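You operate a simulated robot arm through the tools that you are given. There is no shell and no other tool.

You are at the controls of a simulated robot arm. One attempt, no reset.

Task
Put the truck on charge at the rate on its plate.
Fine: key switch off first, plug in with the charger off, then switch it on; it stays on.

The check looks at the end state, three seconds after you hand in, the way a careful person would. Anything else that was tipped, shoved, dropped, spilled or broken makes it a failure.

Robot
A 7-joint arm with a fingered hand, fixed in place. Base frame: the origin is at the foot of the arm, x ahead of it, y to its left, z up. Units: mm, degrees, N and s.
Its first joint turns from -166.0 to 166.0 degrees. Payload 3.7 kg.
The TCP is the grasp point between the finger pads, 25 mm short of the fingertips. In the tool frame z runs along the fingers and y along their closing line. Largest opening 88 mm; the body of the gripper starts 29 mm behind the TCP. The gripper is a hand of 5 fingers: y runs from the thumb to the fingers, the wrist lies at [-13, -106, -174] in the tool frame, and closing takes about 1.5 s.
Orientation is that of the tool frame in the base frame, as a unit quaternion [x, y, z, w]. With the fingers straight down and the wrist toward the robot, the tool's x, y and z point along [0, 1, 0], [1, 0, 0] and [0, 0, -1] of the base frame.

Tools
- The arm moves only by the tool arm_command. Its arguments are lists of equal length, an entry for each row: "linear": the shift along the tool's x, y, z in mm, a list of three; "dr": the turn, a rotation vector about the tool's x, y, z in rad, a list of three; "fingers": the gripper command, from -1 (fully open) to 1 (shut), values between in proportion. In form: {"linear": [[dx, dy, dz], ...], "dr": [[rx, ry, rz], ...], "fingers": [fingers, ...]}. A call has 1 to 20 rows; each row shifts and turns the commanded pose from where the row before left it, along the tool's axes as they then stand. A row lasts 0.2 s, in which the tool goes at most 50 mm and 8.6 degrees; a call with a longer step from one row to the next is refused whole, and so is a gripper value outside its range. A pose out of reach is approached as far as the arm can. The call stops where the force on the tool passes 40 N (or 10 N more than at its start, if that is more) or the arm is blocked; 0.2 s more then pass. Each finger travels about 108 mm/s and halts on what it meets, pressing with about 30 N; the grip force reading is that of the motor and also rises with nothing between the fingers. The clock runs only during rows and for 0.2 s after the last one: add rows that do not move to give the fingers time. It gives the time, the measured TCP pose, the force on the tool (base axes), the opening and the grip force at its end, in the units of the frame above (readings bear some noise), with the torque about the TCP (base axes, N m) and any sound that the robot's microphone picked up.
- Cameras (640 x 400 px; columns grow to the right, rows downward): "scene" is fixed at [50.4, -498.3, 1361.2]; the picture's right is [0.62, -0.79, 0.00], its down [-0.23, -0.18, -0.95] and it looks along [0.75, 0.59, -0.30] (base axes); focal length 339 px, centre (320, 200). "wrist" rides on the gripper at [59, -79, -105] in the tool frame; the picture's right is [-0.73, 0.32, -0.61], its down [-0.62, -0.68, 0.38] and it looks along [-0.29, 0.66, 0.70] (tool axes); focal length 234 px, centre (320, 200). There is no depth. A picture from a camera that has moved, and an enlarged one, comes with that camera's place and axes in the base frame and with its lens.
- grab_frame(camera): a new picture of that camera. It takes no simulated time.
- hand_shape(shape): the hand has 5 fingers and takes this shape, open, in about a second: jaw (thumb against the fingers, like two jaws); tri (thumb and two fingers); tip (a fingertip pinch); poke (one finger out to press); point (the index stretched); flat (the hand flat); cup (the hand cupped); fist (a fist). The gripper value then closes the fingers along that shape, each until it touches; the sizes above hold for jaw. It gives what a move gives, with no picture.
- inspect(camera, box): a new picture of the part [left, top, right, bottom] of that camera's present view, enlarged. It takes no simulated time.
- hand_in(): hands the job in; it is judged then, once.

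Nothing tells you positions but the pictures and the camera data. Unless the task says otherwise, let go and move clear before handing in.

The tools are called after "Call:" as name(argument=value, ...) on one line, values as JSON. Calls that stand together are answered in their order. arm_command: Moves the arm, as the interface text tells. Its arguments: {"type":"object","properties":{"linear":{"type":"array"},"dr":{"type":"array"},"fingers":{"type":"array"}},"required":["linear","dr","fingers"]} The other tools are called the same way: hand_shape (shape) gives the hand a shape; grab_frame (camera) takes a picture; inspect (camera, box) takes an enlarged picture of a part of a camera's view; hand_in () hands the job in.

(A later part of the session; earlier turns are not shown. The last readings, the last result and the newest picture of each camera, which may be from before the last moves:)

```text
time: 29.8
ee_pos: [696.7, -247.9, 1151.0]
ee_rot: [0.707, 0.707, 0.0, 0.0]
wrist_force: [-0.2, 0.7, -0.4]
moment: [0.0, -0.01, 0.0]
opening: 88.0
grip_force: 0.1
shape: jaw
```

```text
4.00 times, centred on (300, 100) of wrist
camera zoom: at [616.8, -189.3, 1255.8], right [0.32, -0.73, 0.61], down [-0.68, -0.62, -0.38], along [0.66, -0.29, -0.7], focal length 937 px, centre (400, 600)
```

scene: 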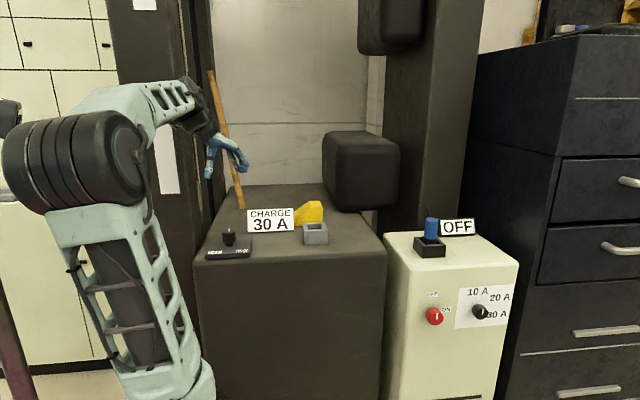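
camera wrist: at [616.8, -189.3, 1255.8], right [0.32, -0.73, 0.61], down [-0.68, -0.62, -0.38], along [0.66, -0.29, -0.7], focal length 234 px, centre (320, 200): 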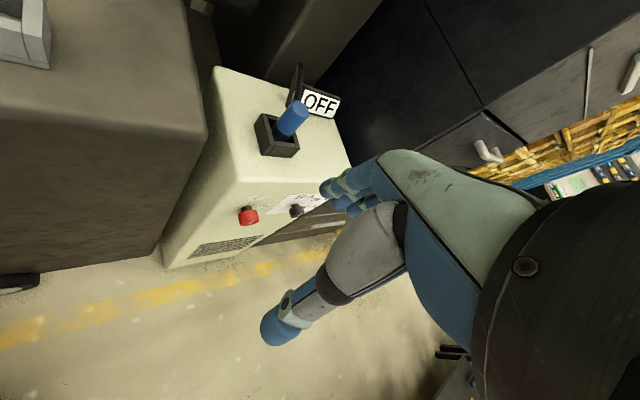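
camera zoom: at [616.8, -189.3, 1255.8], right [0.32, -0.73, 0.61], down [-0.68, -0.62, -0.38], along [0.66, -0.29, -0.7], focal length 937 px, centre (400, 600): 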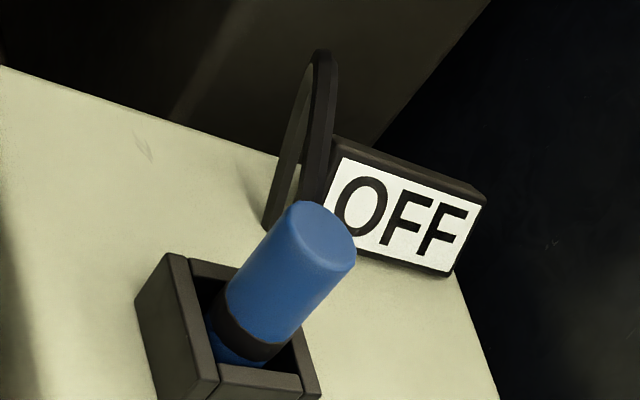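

The selector cap face is near (978, -353, 767), the red switch face near (883, -258, 763), and the panel faces (-0.7, -0.7, 0). I'll back off to the right and turn the fingers horizontal toward the panel to set the selector first.

Call:
arm_command(linear=[[-33, -7, 17], [-33, -7, 17], [-33, -7, 17], [-33, -7, 17], [-33, -7, 17], [-33, -7, 17], [0, 0, 0], [0, 0, 0], [0, 0, 0], [0, 0, 0], [0, 0, 0], [0, 0, 0]], dr=[[0, 0, 0], [0, 0, 0], [0, 0, 0], [0, 0, 0], [0, 0, 0], [0, 0, 0], [0, 0, 0.131], [0, 0, 0.131], [0, 0, 0.131], [0, 0, 0.131], [0, 0, 0.131], [0, 0, 0.13]], fingers=[-1, -1, -1, -1, -1, -1, -1, -1, -1, -1, -1, -1])

Call:
arm_command(linear=[[0, 0, 0], [0, 0, 0], [0, 0, 0], [0, 0, 0], [0, 0, 0], [0, 0, 0], [0, 0, 0], [0, 0, 0], [0, 0, 0], [0, 0, 0], [0, 0, 0], [0, 0, 0]], dr=[[0, 0.131, 0], [0, 0.131, 0], [0, 0.131, 0], [0, 0.131, 0], [0, 0.131, 0], [0, 0.131, 0], [0, 0.131, 0], [0, 0.131, 0], [0, 0.131, 0], [0, 0.131, 0], [0, 0.131, 0], [0, 0.13, 0]], fingers=[-1, -1, -1, -1, -1, -1, -1, -1, -1, -1, -1, -1])

Call:
grab_frame(camera="wrist")

Call:
grab_frame(camera="scene")

```text
time: 32.4
ee_pos: [656.4, -447.0, 1049.8]
ee_rot: [0.924, 0.382, 0.0, 0.001]
wrist_force: [-0.1, 0.3, -0.5]
moment: [-0.02, -0.02, 0.01]
opening: 87.5
grip_force: 0.1
shape: jaw
```

```text
time: 35.0
ee_pos: [655.9, -447.5, 1049.4]
ee_rot: [0.652, 0.27, 0.655, -0.27]
wrist_force: [-0.2, 0.4, 0.0]
moment: [0.01, -0.01, -0.02]
opening: 87.6
grip_force: 0.2
shape: jaw
```

```text
taken
camera wrist: at [525.5, -465.9, 1107.7], right [-0.2, -0.66, -0.73], down [-0.21, 0.75, -0.62], along [0.96, 0.03, -0.29], focal length 234 px, centre (320, 200)
```

wrist: 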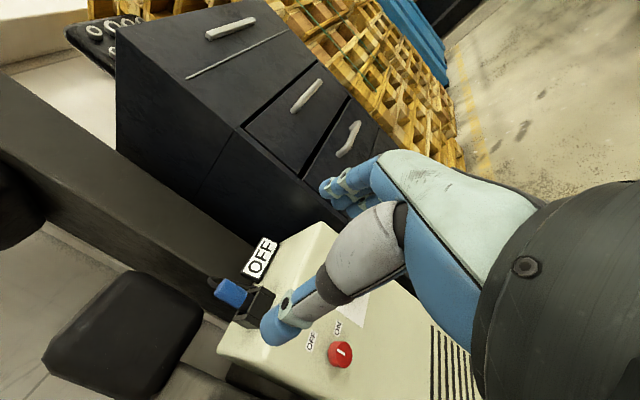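

```text
taken
```

scene: 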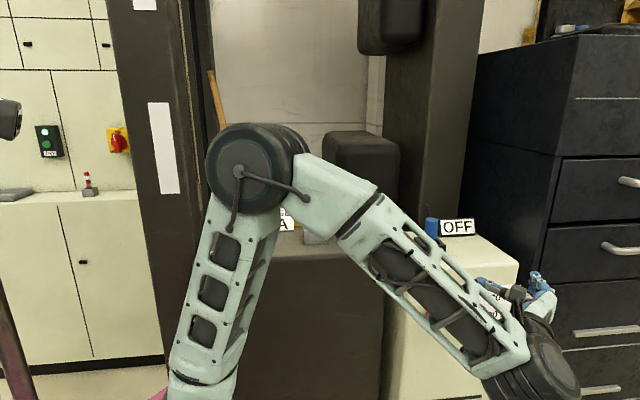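

The fingers now point at the panel. I'll go to a stand-off position about 100 mm in front of the selector.

Call:
arm_command(linear=[[-28.2, 16.2, 19.5], [-28.2, 16.2, 19.5], [-28.2, 16.2, 19.5], [-28.2, 16.2, 19.5], [-28.2, 16.2, 19.5], [-28.2, 16.2, 19.5], [-28.2, 16.2, 19.5], [-28.2, 16.2, 19.5], [-28.2, 16.2, 19.5], [-28.2, 16.2, 19.5]], dr=[[0, 0, 0], [0, 0, 0], [0, 0, 0], [0, 0, 0], [0, 0, 0], [0, 0, 0], [0, 0, 0], [0, 0, 0], [0, 0, 0], [0, 0, 0]], fingers=[-1, -1, -1, -1, -1, -1, -1, -1, -1, -1])

Call:
grab_frame(camera="wrist")

Call:
grab_frame(camera="scene")

```text
time: 37.2
ee_pos: [909.0, -425.1, 769.1]
ee_rot: [0.654, 0.27, 0.653, -0.27]
wrist_force: [0.5, 0.0, 0.5]
moment: [0.02, 0.01, -0.01]
opening: 87.5
grip_force: 0.1
shape: jaw
```

```text
taken
camera wrist: at [777.5, -443.1, 827.0], right [-0.2, -0.66, -0.73], down [-0.21, 0.75, -0.62], along [0.96, 0.03, -0.29], focal length 234 px, centre (320, 200)
```

wrist: 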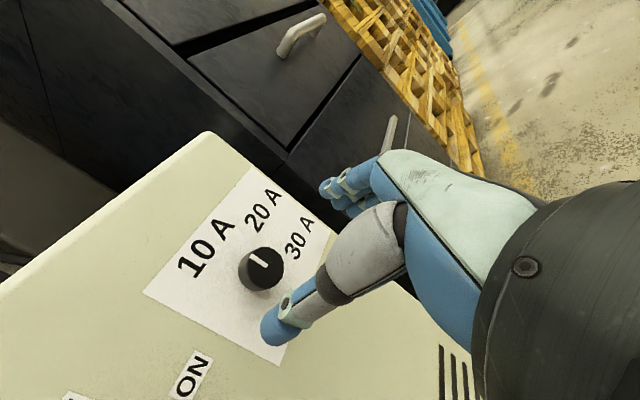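

```text
taken
```

scene: 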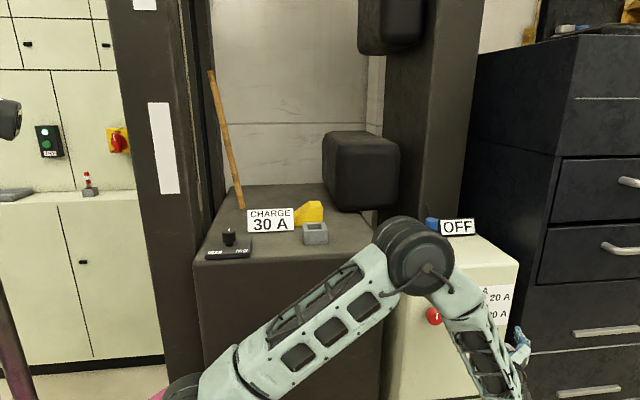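

Call:
inspect(camera="wrist", box=[140, 160, 340, 370])

Call:
inspect(camera="wrist", box=[210, 215, 330, 305])

```text
1.90 times, centred on (240, 265) of wrist
camera zoom: at [777.5, -443.1, 827.0], right [-0.2, -0.66, -0.73], down [-0.21, 0.75, -0.62], along [0.96, 0.03, -0.29], focal length 446 px, centre (472, 76)
```

zoom: 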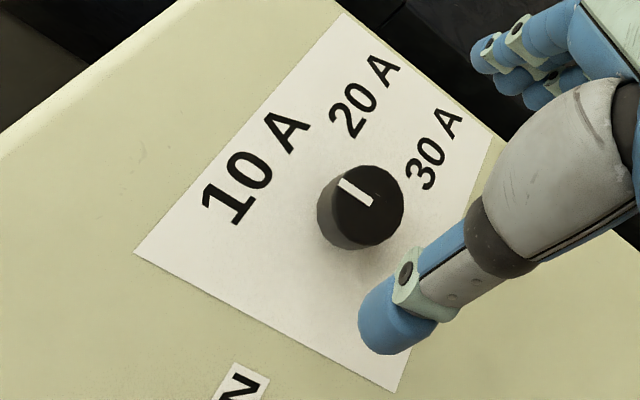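

```text
4.44 times, centred on (270, 260) of wrist
camera zoom: at [777.5, -443.1, 827.0], right [-0.2, -0.66, -0.73], down [-0.21, 0.75, -0.62], along [0.96, 0.03, -0.29], focal length 1041 px, centre (542, -67)
```

zoom: 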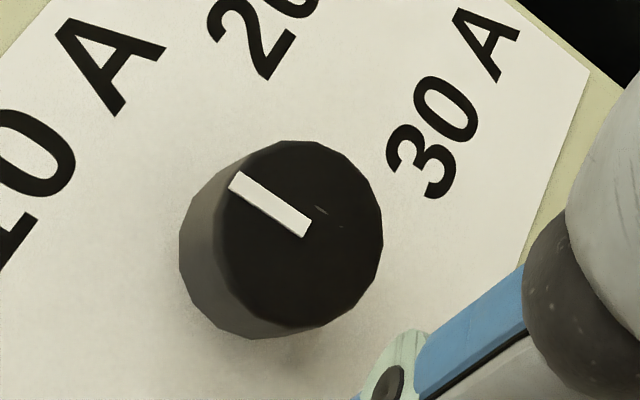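

From here the labels resolve to 10 A straight up, 20 A at about 60° and 30 A at about 120° clockwise. The pointer is at 10 A and needs about 120° clockwise. I'll centre on the axis, pre-rotate the wrist counterclockwise and move closer.

Call:
arm_command(linear=[[-4, 4, 25], [-4, 3, 20], [0, 0, 0], [0, 0, 0], [0, 0, 0], [0, 0, 0], [0, 0, 0], [0, 0, 0], [0, 0, 0]], dr=[[0, 0, 0], [0, 0, 0], [0, 0, -0.13], [0, 0, -0.13], [0, 0, -0.13], [0, 0, -0.13], [0, 0, -0.13], [0, 0, -0.13], [0, 0, -0.12]], fingers=[-1, -1, -1, -1, -1, -1, -1, -1, -1])

Call:
grab_frame(camera="wrist")

Call:
inspect(camera="wrist", box=[200, 180, 360, 320])

Call:
grab_frame(camera="scene")

```text
time: 39.2
ee_pos: [945.8, -397.2, 759.0]
ee_rot: [0.47, 0.528, 0.706, 0.041]
wrist_force: [-0.6, 0.3, 0.3]
moment: [0.01, 0.05, 0.02]
opening: 87.9
grip_force: 0.1
shape: jaw
```

```text
taken
camera wrist: at [803.6, -403.8, 733.9], right [0.11, -0.97, -0.2], down [0.32, 0.22, -0.92], along [0.94, 0.04, 0.34], focal length 234 px, centre (320, 200)
```

wrist: 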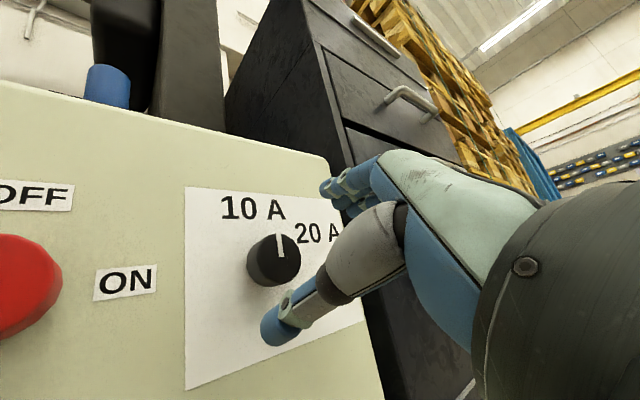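

```text
2.86 times, centred on (280, 250) of wrist
camera zoom: at [803.6, -403.8, 733.9], right [0.11, -0.97, -0.2], down [0.32, 0.22, -0.92], along [0.94, 0.04, 0.34], focal length 669 px, centre (434, 57)
```

zoom: 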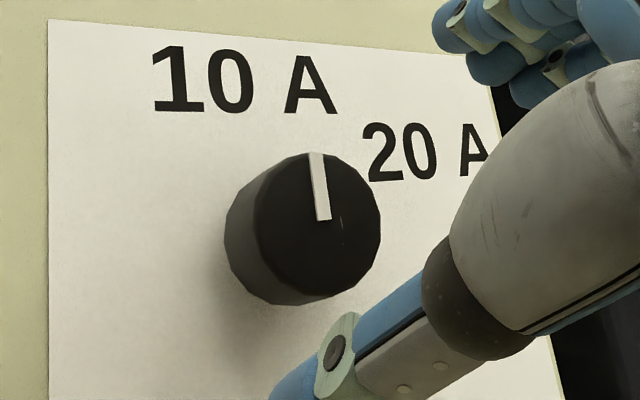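

```text
taken
```

scene: 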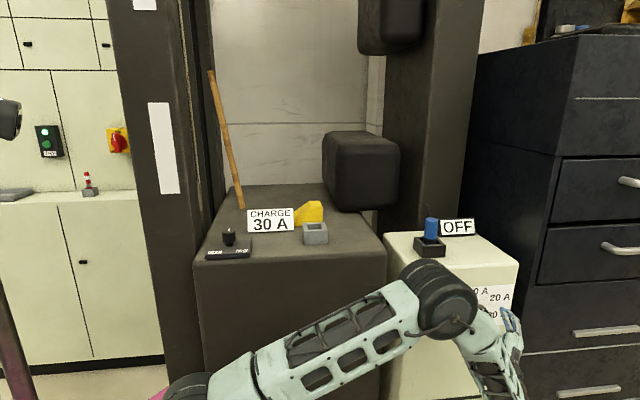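

The grasp axis is now within 1 mm of the knob axis and the face is about 60 mm ahead. I'll advance until the fingertips straddle the cap, staying short of the panel.

Call:
arm_command(linear=[[0, 0, 20], [0, 0, 20], [0, 0, 14]], dr=[[0, 0, 0], [0, 0, 0], [0, 0, 0]], fingers=[-1, -1, -1])

Call:
grab_frame(camera="wrist")

Call:
inspect(camera="wrist", box=[220, 130, 440, 340])

Call:
inspect(camera="scene", box=[400, 240, 560, 360])

```text
time: 40.0
ee_pos: [983.9, -359.1, 760.2]
ee_rot: [0.471, 0.527, 0.706, 0.042]
wrist_force: [-0.1, -0.5, 0.8]
moment: [-0.01, -0.01, 0.02]
opening: 87.5
grip_force: 0.0
shape: jaw
```

```text
taken
camera wrist: at [841.4, -366.5, 734.6], right [0.11, -0.97, -0.2], down [0.32, 0.22, -0.92], along [0.94, 0.04, 0.34], focal length 234 px, centre (320, 200)
```

wrist: 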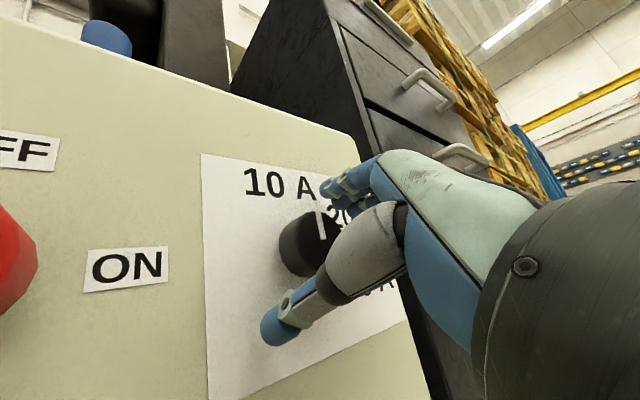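

```text
1.90 times, centred on (330, 235) of wrist
camera zoom: at [841.4, -366.5, 734.6], right [0.11, -0.97, -0.2], down [0.32, 0.22, -0.92], along [0.94, 0.04, 0.34], focal length 446 px, centre (301, 133)
```

zoom: 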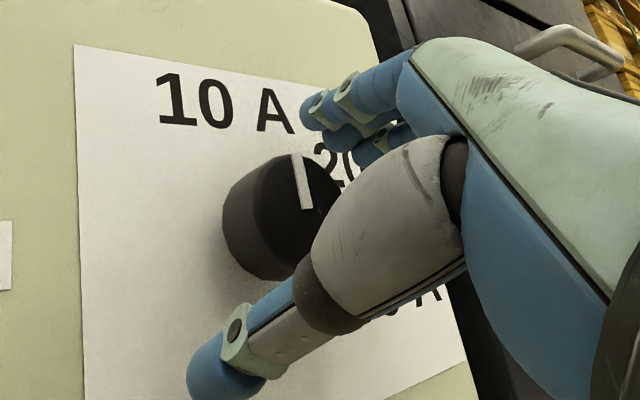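

```text
3.33 times, centred on (480, 300) of scene
camera zoom: at [50.4, -498.3, 1361.2], right [0.62, -0.79, 0.0], down [-0.23, -0.18, -0.95], along [0.75, 0.59, -0.3], focal length 1129 px, centre (-213, -133)
```

zoom: 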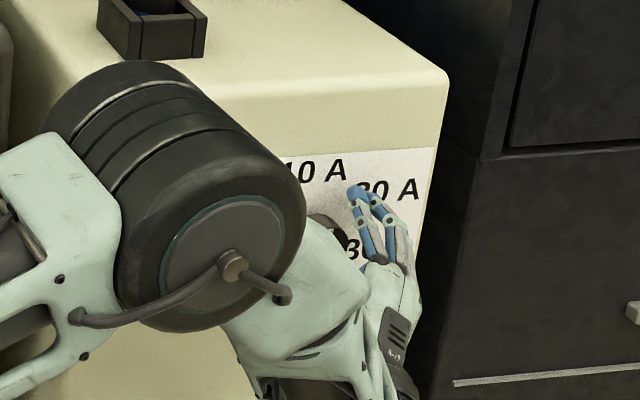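

No contact forces and the fingertips are around the cap, so I'll close.

Call:
arm_command(linear=[[0, 0, 0], [0, 0, 0], [0, 0, 0], [0, 0, 0], [0, 0, 0], [0, 0, 0], [0, 0, 0]], dr=[[0, 0, 0], [0, 0, 0], [0, 0, 0], [0, 0, 0], [0, 0, 0], [0, 0, 0], [0, 0, 0]], fingers=[-0.3, 0.2, 0.6, 1, 1, 1, 1])

Call:
inspect(camera="wrist", box=[220, 130, 440, 340])

```text
time: 41.6
ee_pos: [983.7, -358.9, 758.4]
ee_rot: [0.47, 0.528, 0.706, 0.04]
wrist_force: [-2.0, 4.3, -5.1]
moment: [-0.07, 0.1, 0.06]
opening: 32.0
grip_force: 29.7
shape: jaw
```

```text
1.90 times, centred on (330, 235) of wrist
camera zoom: at [841.4, -366.1, 734.3], right [0.11, -0.97, -0.2], down [0.32, 0.23, -0.92], along [0.94, 0.04, 0.33], focal length 446 px, centre (301, 133)
```

zoom: 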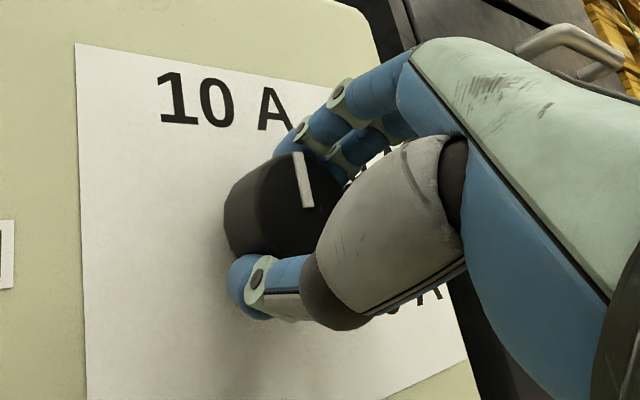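

The selector is gripped. I'll turn clockwise in stages and watch it.

Call:
arm_command(linear=[[0, 0, 0], [0, 0, 0], [0, 0, 0], [0, 0, 0], [0, 0, 0], [0, 0, 0]], dr=[[0, 0, 0.1], [0, 0, 0.1], [0, 0, 0.1], [0, 0, 0.1], [0, 0, 0.1], [0, 0, 0.1]], fingers=[1, 1, 1, 1, 1, 1])

Call:
inspect(camera="wrist", box=[220, 130, 440, 340])

Call:
inspect(camera="scene", box=[400, 240, 560, 360])

```text
time: 43.0
ee_pos: [984.4, -357.5, 760.2]
ee_rot: [0.605, 0.364, 0.687, -0.17]
wrist_force: [-10.6, 2.2, 0.9]
moment: [0.03, -0.04, 0.16]
opening: 32.1
grip_force: 30.0
shape: jaw
```

```text
1.90 times, centred on (330, 235) of wrist
camera zoom: at [843.4, -367.2, 792.8], right [-0.06, -0.8, -0.6], down [-0.06, 0.6, -0.8], along [1.0, -0.01, -0.08], focal length 446 px, centre (301, 133)
```

zoom: 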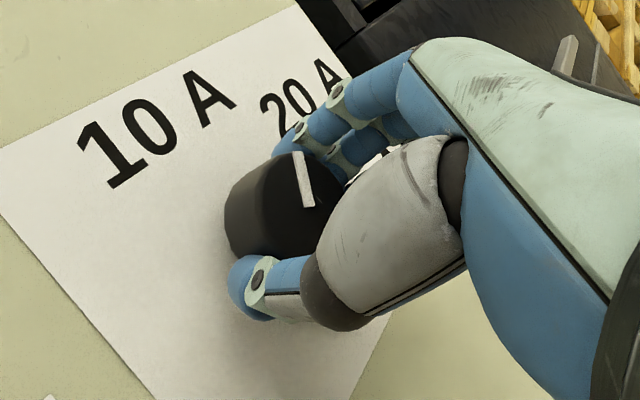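

```text
3.33 times, centred on (480, 300) of scene
camera zoom: at [50.4, -498.3, 1361.2], right [0.62, -0.79, 0.0], down [-0.23, -0.18, -0.95], along [0.75, 0.59, -0.3], focal length 1129 px, centre (-213, -133)
```

zoom: 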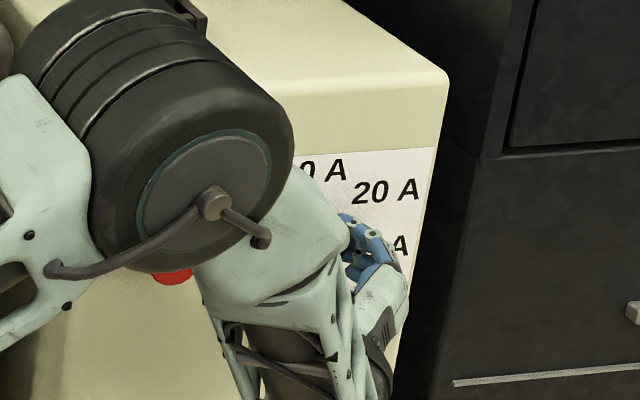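

The knob follows the hand, about 34° so far. I'll continue.

Call:
arm_command(linear=[[0, 0, 0], [0, 0, 0], [0, 0, 0], [0, 0, 0], [0, 0, 0], [0, 0, 0]], dr=[[0, 0, 0.1], [0, 0, 0.1], [0, 0, 0.1], [0, 0, 0.1], [0, 0, 0.1], [0, 0, 0.1]], fingers=[1, 1, 1, 1, 1, 1])

Call:
inspect(camera="wrist", box=[220, 130, 440, 340])

Call:
grab_frame(camera="scene")

```text
time: 44.4
ee_pos: [985.0, -358.6, 759.5]
ee_rot: [0.686, 0.17, 0.606, -0.365]
wrist_force: [-10.2, 0.8, 5.3]
moment: [0.06, -0.12, 0.16]
opening: 32.1
grip_force: 30.0
shape: jaw
```

```text
1.90 times, centred on (330, 235) of wrist
camera zoom: at [868.1, -391.9, 839.9], right [-0.36, -0.49, -0.79], down [-0.32, 0.86, -0.39], along [0.88, 0.11, -0.47], focal length 446 px, centre (301, 133)
```

zoom: 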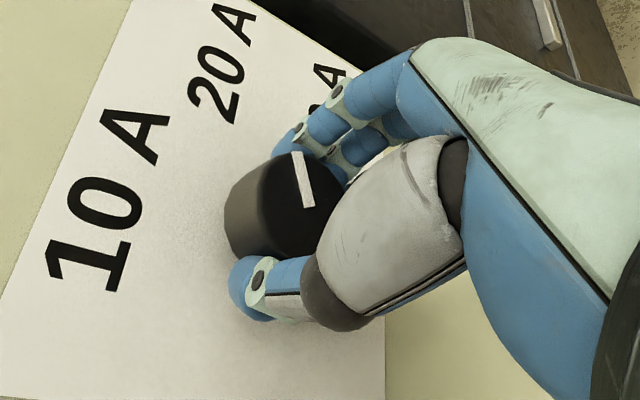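

```text
taken
```

scene: 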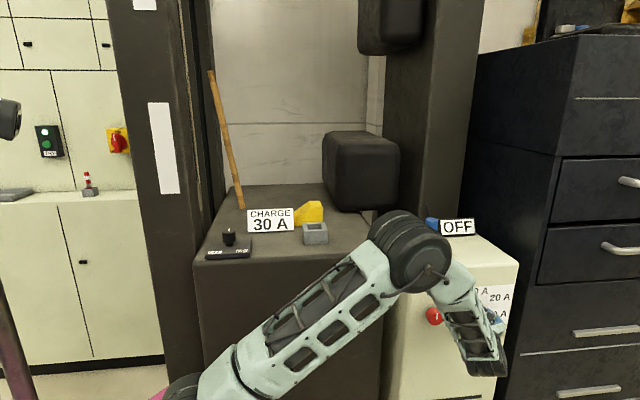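

About 69° now, just past 20 A, and still solid. I'll continue toward 30 A.

Call:
arm_command(linear=[[0, 0, 0], [0, 0, 0], [0, 0, 0], [0, 0, 0], [0, 0, 0]], dr=[[0, 0, 0.1], [0, 0, 0.1], [0, 0, 0.1], [0, 0, 0.1], [0, 0, 0.1]], fingers=[1, 1, 1, 1, 1])

Call:
inspect(camera="wrist", box=[220, 130, 440, 340])

Call:
grab_frame(camera="scene")

```text
time: 45.6
ee_pos: [983.7, -358.3, 760.4]
ee_rot: [0.707, -0.006, 0.497, -0.504]
wrist_force: [-6.9, -1.3, 11.9]
moment: [0.15, -0.13, 0.07]
opening: 32.0
grip_force: 29.6
shape: jaw
```

```text
1.90 times, centred on (330, 235) of wrist
camera zoom: at [899.9, -423.8, 857.7], right [-0.64, -0.22, -0.74], down [-0.38, 0.92, 0.05], along [0.67, 0.32, -0.67], focal length 446 px, centre (301, 133)
```

zoom: 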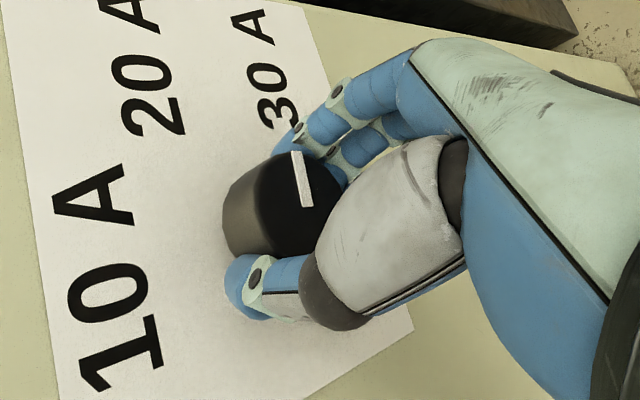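

```text
taken
```

scene: 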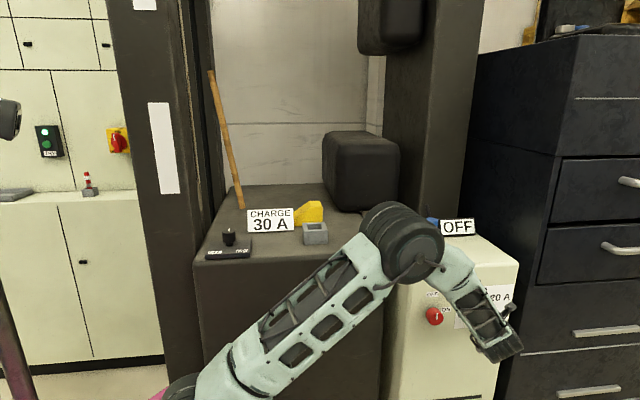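

About 97° now, with the pointer approaching the 30 A label. I'll do the last 23°.

Call:
arm_command(linear=[[0, 0, 0], [0, 0, 0], [0, 0, 0], [0, 0, 0]], dr=[[0, 0, 0.1], [0, 0, 0.1], [0, 0, 0.1], [0, 0, 0.1]], fingers=[1, 1, 1, 1])

Call:
inspect(camera="wrist", box=[220, 130, 440, 340])

Call:
grab_frame(camera="scene")

```text
time: 46.6
ee_pos: [984.1, -358.2, 759.5]
ee_rot: [0.691, -0.146, 0.387, -0.593]
wrist_force: [-3.0, -2.2, 12.2]
moment: [0.11, -0.27, -0.01]
opening: 31.6
grip_force: 29.9
shape: jaw
```

```text
1.90 times, centred on (330, 235) of wrist
camera zoom: at [927.4, -451.7, 855.0], right [-0.82, -0.03, -0.56], down [-0.31, 0.86, 0.41], along [0.47, 0.52, -0.72], focal length 446 px, centre (301, 133)
```

zoom: 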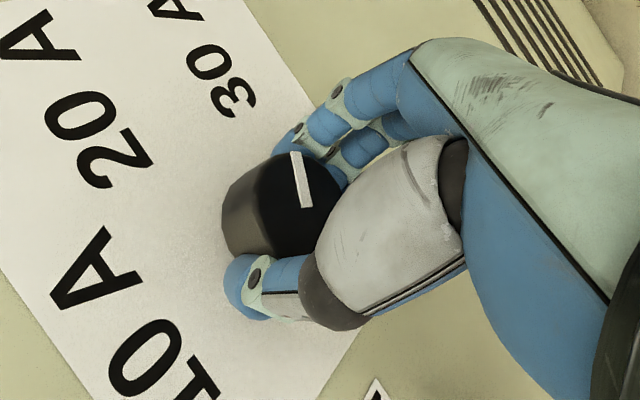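

```text
taken
```

scene: 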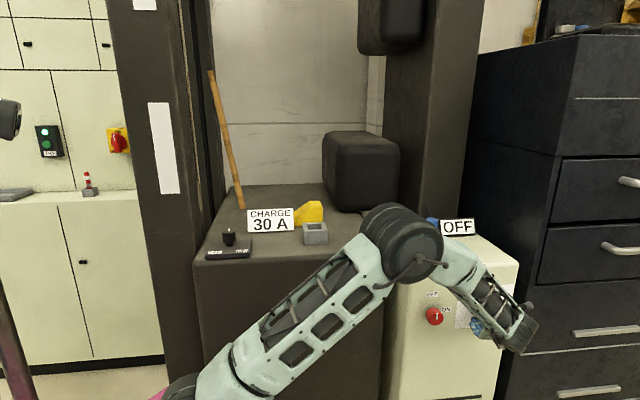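

120° done. I'll test for an end stop with a small extra turn.

Call:
arm_command(linear=[[0, 0, 0], [0, 0, 0]], dr=[[0, 0, 0.1], [0, 0, 0]], fingers=[1, 1])

Call:
inspect(camera="wrist", box=[220, 130, 440, 340])

```text
time: 47.2
ee_pos: [984.9, -359.1, 758.8]
ee_rot: [0.683, -0.18, 0.357, -0.611]
wrist_force: [3.1, -4.4, 12.8]
moment: [0.04, -0.34, -0.11]
opening: 32.0
grip_force: 29.7
shape: jaw
```

```text
1.90 times, centred on (330, 235) of wrist
camera zoom: at [934.2, -458.5, 852.1], right [-0.86, 0.01, -0.51], down [-0.28, 0.82, 0.49], along [0.42, 0.57, -0.71], focal length 446 px, centre (301, 133)
```

zoom: 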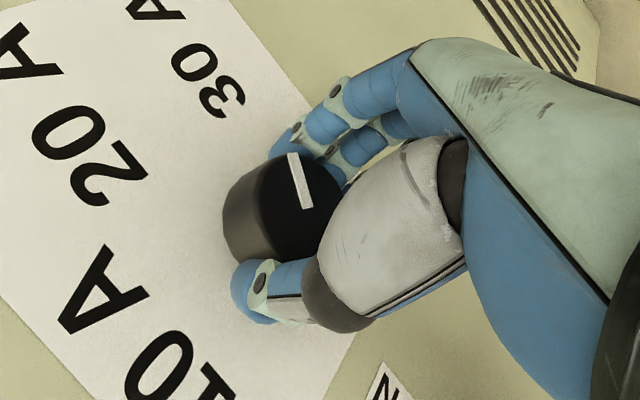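

The torque rises and the bar begins slipping in the grip, so this is the stop at about 120°, which is 30 A. I'll release and back straight out.

Call:
arm_command(linear=[[0, 0, 0], [0, 0, 0], [0, 0, 0], [0, 0, 0], [0, 0, 0], [0, 0, 0], [0, 0, -20], [0, 0, -30], [0, 0, -40], [0, 0, -40]], dr=[[0, 0, 0], [0, 0, 0], [0, 0, 0], [0, 0, 0], [0, 0, 0], [0, 0, 0], [0, 0, 0], [0, 0, 0], [0, 0, 0], [0, 0, 0]], fingers=[0.5, 0, -0.5, -1, -1, -1, -1, -1, -1, -1])

Call:
grab_frame(camera="wrist")

Call:
inspect(camera="wrist", box=[160, 120, 360, 320])

Call:
grab_frame(camera="scene")

```text
time: 49.4
ee_pos: [894.6, -449.2, 758.8]
ee_rot: [0.684, -0.179, 0.356, -0.611]
wrist_force: [0.2, -0.4, -0.3]
moment: [-0.01, -0.04, 0.0]
opening: 87.8
grip_force: 0.0
shape: jaw
```

```text
taken
camera wrist: at [843.1, -549.8, 850.4], right [-0.86, 0.0, -0.51], down [-0.28, 0.82, 0.49], along [0.42, 0.57, -0.71], focal length 234 px, centre (320, 200)
```

wrist: 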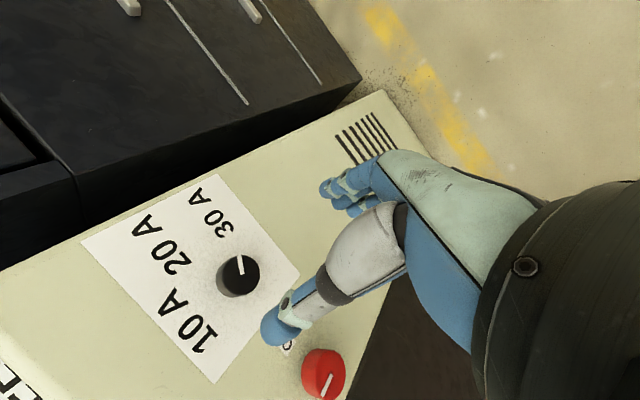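

```text
2.00 times, centred on (260, 220) of wrist
camera zoom: at [843.1, -549.8, 850.4], right [-0.86, 0.0, -0.51], down [-0.28, 0.82, 0.49], along [0.42, 0.57, -0.71], focal length 468 px, centre (440, 160)
```

zoom: 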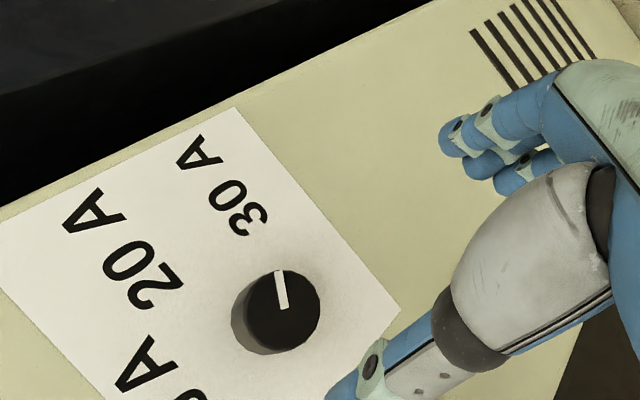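

```text
taken
```

scene: 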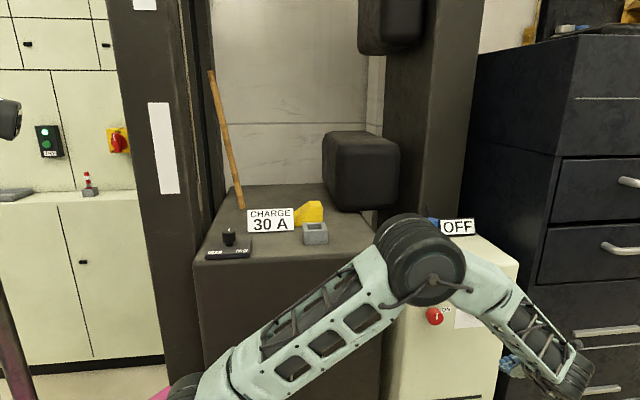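

The selector now reads 30 A. Next is the plug, so I'll level the wrist, rise clear in front of the charger and turn the fingers down, with the closing line parallel to the panel to stay clear of the hoop behind the plug.

Call:
arm_command(linear=[[0, 0, -6], [0, 0, -6], [0, 0, -6], [0, 0, -6], [0, 0, -6], [0, 0, -6], [0, 0, -6], [0, 0, -6], [0, 0, -6], [0, 0, -6]], dr=[[0, 0, -0.13], [0, 0, -0.13], [0, 0, -0.13], [0, 0, -0.13], [0, 0, -0.13], [0, 0, -0.13], [0, 0, -0.13], [0, 0, -0.13], [0, 0, -0.13], [0, 0, -0.13]], fingers=[-1, -1, -1, -1, -1, -1, -1, -1, -1, -1])

Call:
arm_command(linear=[[40, -8, -2], [40, -8, -2], [40, -8, -2], [40, -8, -2], [40, -8, -2], [40, -8, -2], [40, -8, -2], [40, -8, -2], [40, -8, -2], [40, -8, -2], [40, -8, -2]], dr=[[0, 0, 0], [0, 0, 0], [0, 0, 0], [0, 0, 0], [0, 0, 0], [0, 0, 0], [0, 0, 0], [0, 0, 0], [0, 0, 0], [0, 0, 0], [0, 0, 0]], fingers=[-1, -1, -1, -1, -1, -1, -1, -1, -1, -1, -1])

Call:
grab_frame(camera="scene")

```text
time: 51.6
ee_pos: [850.2, -494.0, 758.8]
ee_rot: [0.653, 0.271, 0.653, -0.27]
wrist_force: [0.4, -0.1, 0.5]
moment: [0.01, 0.0, -0.02]
opening: 87.9
grip_force: 0.1
shape: jaw
```

```text
time: 54.0
ee_pos: [773.0, -443.9, 1198.6]
ee_rot: [0.653, 0.271, 0.653, -0.271]
wrist_force: [0.6, 0.7, -0.4]
moment: [0.01, 0.02, 0.02]
opening: 87.7
grip_force: 0.1
shape: jaw
```

```text
taken
```

scene: 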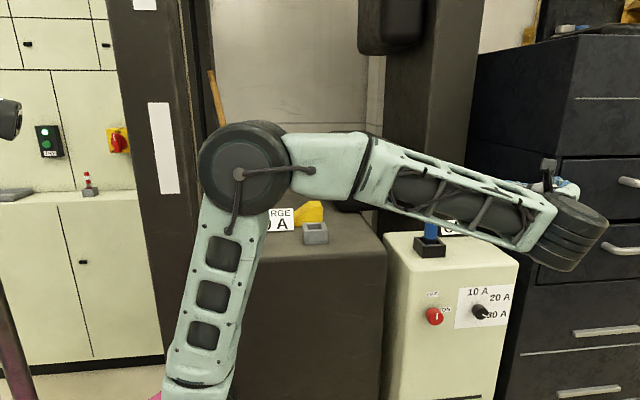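

Call:
arm_command(linear=[[0, 0, 0], [0, 0, 0], [0, 0, 0], [0, 0, 0], [0, 0, 0], [0, 0, 0], [0, 0, 0], [0, 0, 0], [0, 0, 0], [0, 0, 0], [0, 0, 0], [0, 0, 0]], dr=[[0, -0.131, 0], [0, -0.131, 0], [0, -0.131, 0], [0, -0.131, 0], [0, -0.131, 0], [0, -0.131, 0], [0, -0.131, 0], [0, -0.131, 0], [0, -0.131, 0], [0, -0.131, 0], [0, -0.131, 0], [0, -0.13, 0]], fingers=[-1, -1, -1, -1, -1, -1, -1, -1, -1, -1, -1, -1])

Call:
arm_command(linear=[[36, -4, 4], [36, -4, 4], [36, -4, 4], [36, -4, 4], [36, -4, 4], [36, -4, 4]], dr=[[0, 0, 0], [0, 0, 0], [0, 0, 0], [0, 0, 0], [0, 0, 0], [0, 0, 0]], fingers=[-1, -1, -1, -1, -1, -1])

Call:
grab_frame(camera="wrist")

Call:
grab_frame(camera="scene")

```text
time: 56.6
ee_pos: [770.6, -445.9, 1199.7]
ee_rot: [0.924, 0.382, -0.001, 0.0]
wrist_force: [0.5, -0.4, 0.9]
moment: [-0.01, 0.0, 0.02]
opening: 87.9
grip_force: 0.1
shape: jaw
```

```text
time: 58.0
ee_pos: [908.0, -277.8, 1176.3]
ee_rot: [0.924, 0.382, -0.001, 0.0]
wrist_force: [-0.2, 0.2, 1.1]
moment: [0.02, -0.02, 0.0]
opening: 87.7
grip_force: 0.1
shape: jaw
```

```text
taken
camera wrist: at [893.2, -180.5, 1280.8], right [-0.29, -0.74, 0.61], down [-0.92, 0.04, -0.38], along [0.26, -0.67, -0.7], focal length 234 px, centre (320, 200)
```

wrist: 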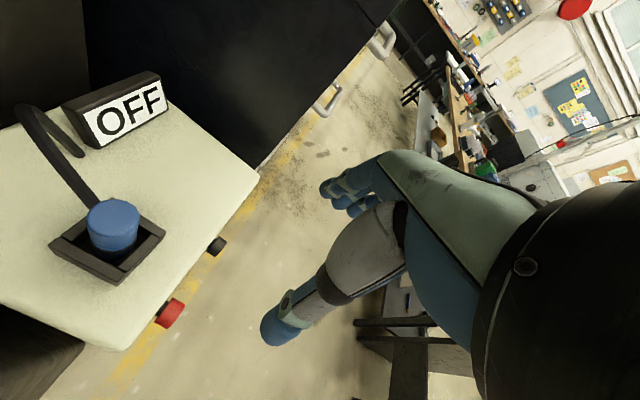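

```text
taken
```

scene: 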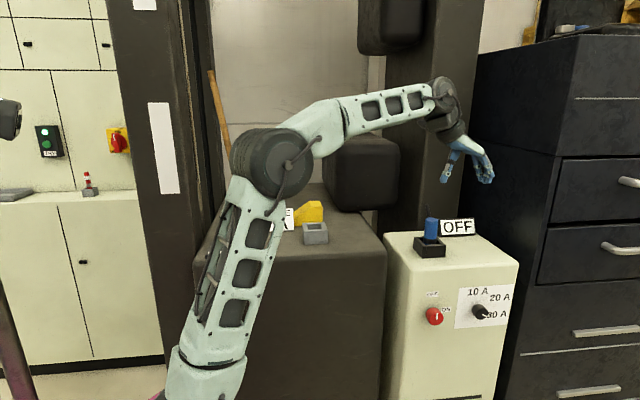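

A dark loop behind the plug looks like its cable. I'll zoom in on it.

Call:
inspect(camera="wrist", box=[0, 70, 192, 300])

Call:
inspect(camera="scene", box=[400, 190, 496, 265])

```text
1.74 times, centred on (96, 185) of wrist
camera zoom: at [893.2, -180.5, 1280.8], right [-0.29, -0.74, 0.61], down [-0.92, 0.04, -0.38], along [0.26, -0.67, -0.7], focal length 407 px, centre (710, 226)
```

zoom: 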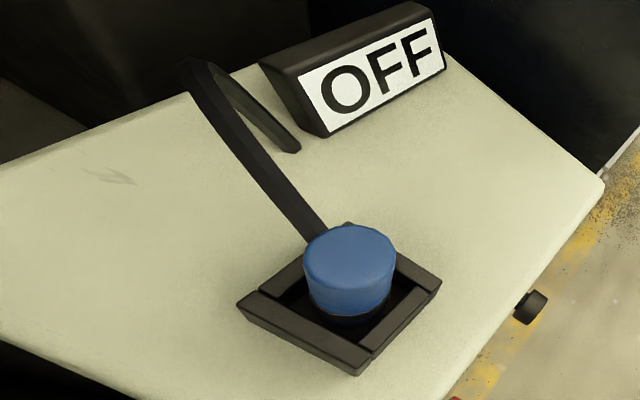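

```text
5.33 times, centred on (448, 228) of scene
camera zoom: at [50.4, -498.3, 1361.2], right [0.62, -0.79, 0.0], down [-0.23, -0.18, -0.95], along [0.75, 0.59, -0.3], focal length 1806 px, centre (-363, 53)
```

zoom: 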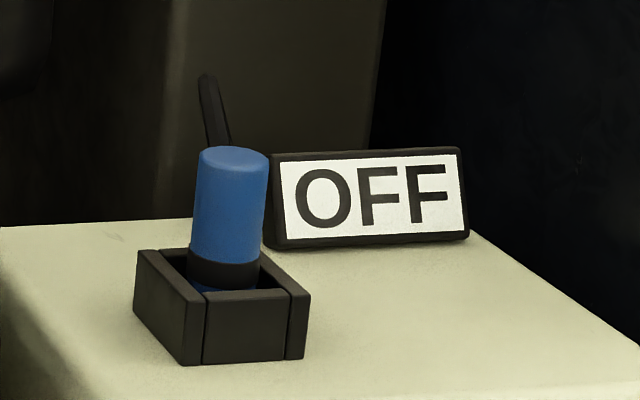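

The loop is the plug's cable: it leaves the back of the plug, arches to about z = 1034 and drops to the charger top. With thumb left and fingers right it passes between them. I'll move over the plug and re-measure.

Call:
arm_command(linear=[[30, -3, 15], [30, -3, 15], [30, -3, 15], [30, -3, 15]], dr=[[0, 0, 0], [0, 0, 0], [0, 0, 0], [0, 0, 0]], fingers=[-1, -1, -1, -1])

Call:
grab_frame(camera="wrist")

Call:
inspect(camera="scene", box=[390, 130, 520, 270])

```text
time: 59.0
ee_pos: [983.6, -184.9, 1116.1]
ee_rot: [0.924, 0.382, -0.001, -0.001]
wrist_force: [-0.1, 0.0, 0.6]
moment: [0.01, -0.02, -0.01]
opening: 88.0
grip_force: 0.1
shape: jaw
```

```text
taken
camera wrist: at [968.9, -88.0, 1220.3], right [-0.29, -0.74, 0.61], down [-0.92, 0.04, -0.38], along [0.26, -0.67, -0.7], focal length 234 px, centre (320, 200)
```

wrist: 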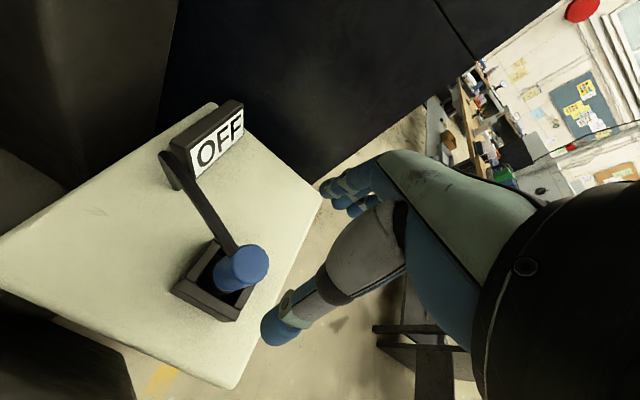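

```text
2.86 times, centred on (455, 200) of scene
camera zoom: at [50.4, -498.3, 1361.2], right [0.62, -0.79, 0.0], down [-0.23, -0.18, -0.95], along [0.75, 0.59, -0.3], focal length 968 px, centre (-66, 200)
```

zoom: 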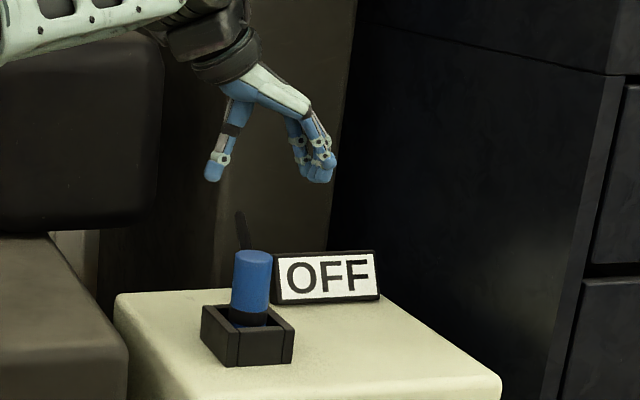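

Call:
inspect(camera="wrist", box=[150, 130, 310, 340])

```text
1.90 times, centred on (230, 235) of wrist
camera zoom: at [968.9, -88.0, 1220.3], right [-0.29, -0.74, 0.61], down [-0.92, 0.04, -0.38], along [0.26, -0.67, -0.7], focal length 446 px, centre (491, 133)
```

zoom: 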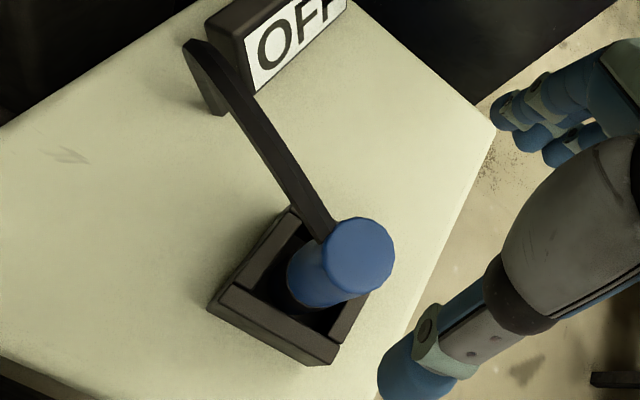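

The plug axis is at about (989.5, -182) by the wrist camera. I'll try the tri shape (thumb and two fingers), which should keep the outer fingers off the cable, and look at it first.

Call:
hand_shape(shape="tri")

Call:
grab_frame(camera="wrist")

Call:
inspect(camera="scene", box=[420, 130, 500, 200])

```text
time: 59.9
ee_pos: [982.8, -185.7, 1115.2]
ee_rot: [0.924, 0.383, 0.0, 0.0]
wrist_force: [0.1, 0.0, 0.5]
moment: [-0.01, 0.03, 0.01]
opening: 87.4
grip_force: 0.1
shape: tri
```

```text
taken
camera wrist: at [968.9, -87.5, 1220.3], right [-0.29, -0.74, 0.61], down [-0.92, 0.04, -0.38], along [0.26, -0.67, -0.7], focal length 234 px, centre (320, 200)
```

wrist: 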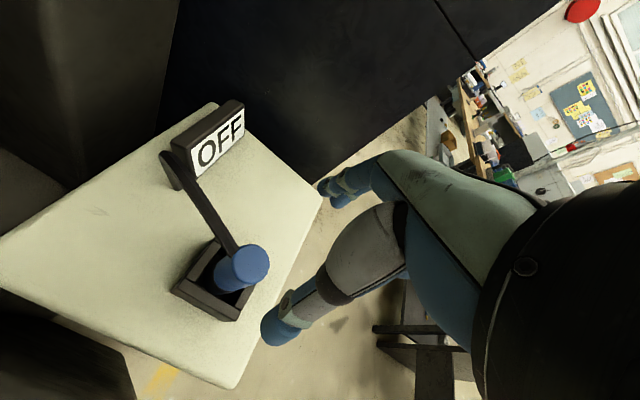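

```text
5.71 times, centred on (460, 165) of scene
camera zoom: at [50.4, -498.3, 1361.2], right [0.62, -0.79, 0.0], down [-0.23, -0.18, -0.95], along [0.75, 0.59, -0.3], focal length 1935 px, centre (-480, 400)
```

zoom: 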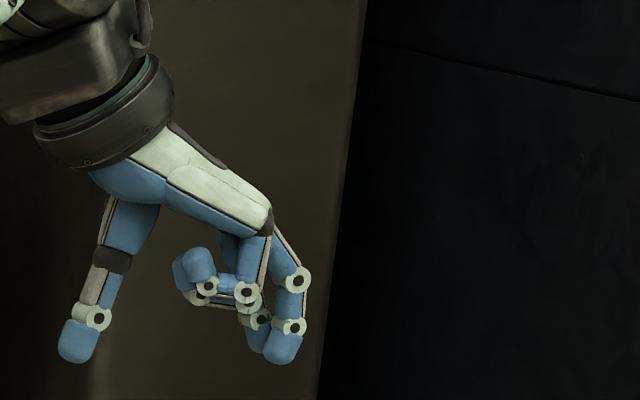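

In tri the folded fingers sit in the way. In jaw, by contrast, the index finger sits at about x = +8, so nothing reaches the cable side. I'll return to jaw, centre over the plug and descend partway.

Call:
hand_shape(shape="jaw")

Call:
arm_command(linear=[[6.7, 1.8, 20], [0, 0, 25], [0, 0, 20]], dr=[[0, 0, 0], [0, 0, 0], [0, 0, 0]], fingers=[-1, -1, -1])

Call:
grab_frame(camera="wrist")

Call:
inspect(camera="scene", box=[390, 150, 520, 270])

```text
time: 60.8
ee_pos: [984.2, -184.7, 1116.1]
ee_rot: [0.924, 0.382, 0.0, 0.0]
wrist_force: [1.1, 0.2, 0.5]
moment: [0.0, -0.01, 0.01]
opening: 88.0
grip_force: 0.0
shape: jaw
```

```text
time: 61.6
ee_pos: [989.3, -180.7, 1049.9]
ee_rot: [0.924, 0.382, 0.0, 0.0]
wrist_force: [1.2, 0.1, 0.3]
moment: [-0.04, 0.02, -0.01]
opening: 87.9
grip_force: 0.1
shape: jaw
```

```text
taken
camera wrist: at [974.7, -83.3, 1154.5], right [-0.29, -0.74, 0.61], down [-0.92, 0.04, -0.38], along [0.26, -0.67, -0.7], focal length 234 px, centre (320, 200)
```

wrist: 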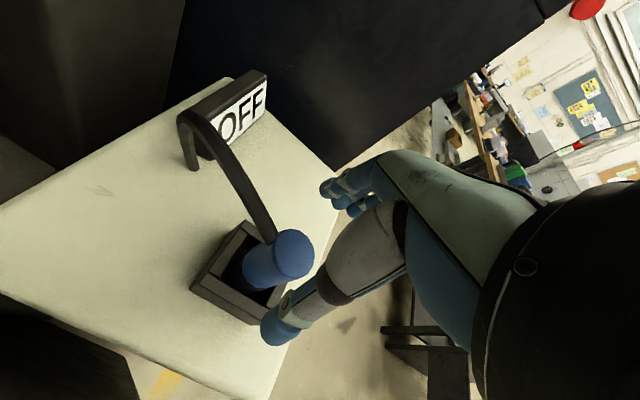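

```text
3.33 times, centred on (455, 210) of scene
camera zoom: at [50.4, -498.3, 1361.2], right [0.62, -0.79, 0.0], down [-0.23, -0.18, -0.95], along [0.75, 0.59, -0.3], focal length 1129 px, centre (-130, 167)
```

zoom: 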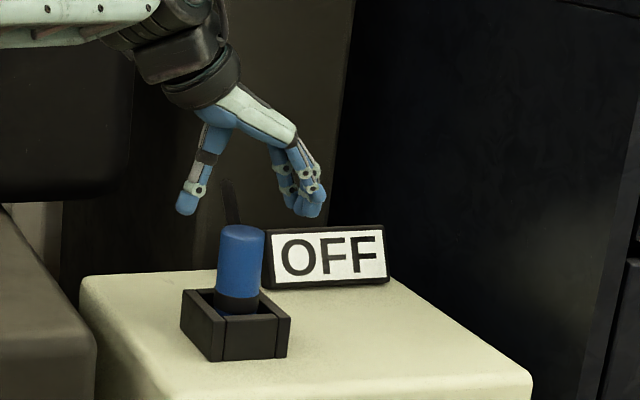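

Call:
inspect(camera="wrist", box=[160, 90, 360, 340])

```text
1.60 times, centred on (260, 215) of wrist
camera zoom: at [974.7, -83.3, 1154.5], right [-0.29, -0.74, 0.61], down [-0.92, 0.04, -0.38], along [0.26, -0.67, -0.7], focal length 375 px, centre (416, 176)
```

zoom: 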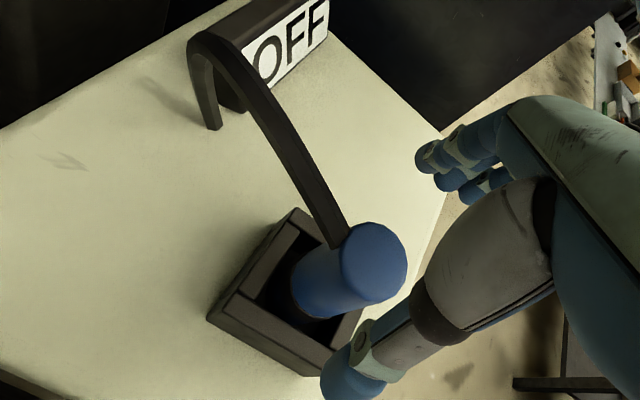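

The grasp axis is centred on the plug and the cable leaves on the free side. I'll descend to z ≈ 989, with the fingertips above the holder rim.

Call:
arm_command(linear=[[0, 0, 20], [0, 0, 20], [0, 0, 20]], dr=[[0, 0, 0], [0, 0, 0], [0, 0, 0]], fingers=[-1, -1, -1])

Call:
grab_frame(camera="wrist")

Call:
inspect(camera="scene", box=[390, 170, 500, 270])

```text
time: 62.4
ee_pos: [990.1, -181.7, 988.3]
ee_rot: [0.924, 0.383, 0.0, 0.0]
wrist_force: [0.3, 0.0, -0.8]
moment: [0.03, 0.0, 0.01]
opening: 87.4
grip_force: 0.0
shape: jaw
```

```text
taken
camera wrist: at [974.7, -83.7, 1093.3], right [-0.29, -0.74, 0.61], down [-0.92, 0.04, -0.38], along [0.26, -0.67, -0.7], focal length 234 px, centre (320, 200)
```

wrist: 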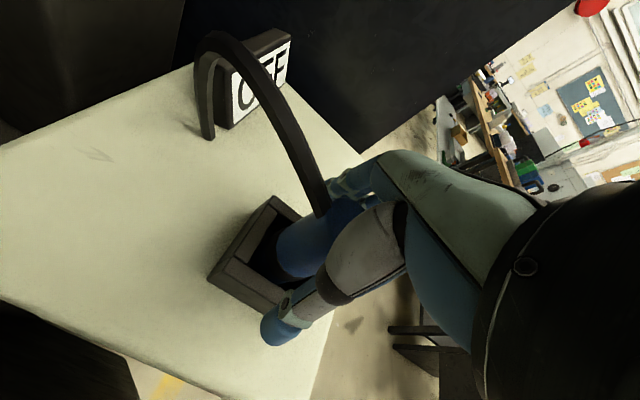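

```text
4.00 times, centred on (445, 220) of scene
camera zoom: at [50.4, -498.3, 1361.2], right [0.62, -0.79, 0.0], down [-0.23, -0.18, -0.95], along [0.75, 0.59, -0.3], focal length 1354 px, centre (-180, 120)
```

zoom: 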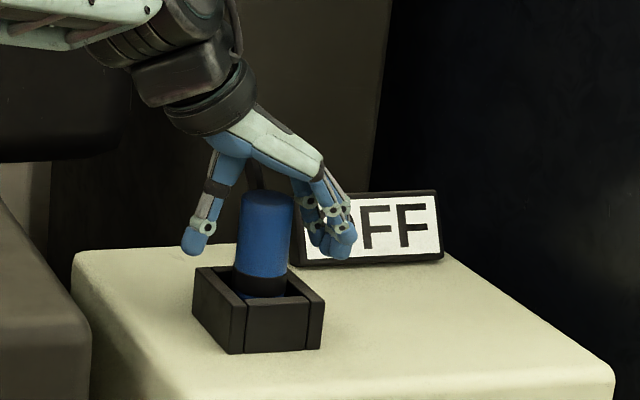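

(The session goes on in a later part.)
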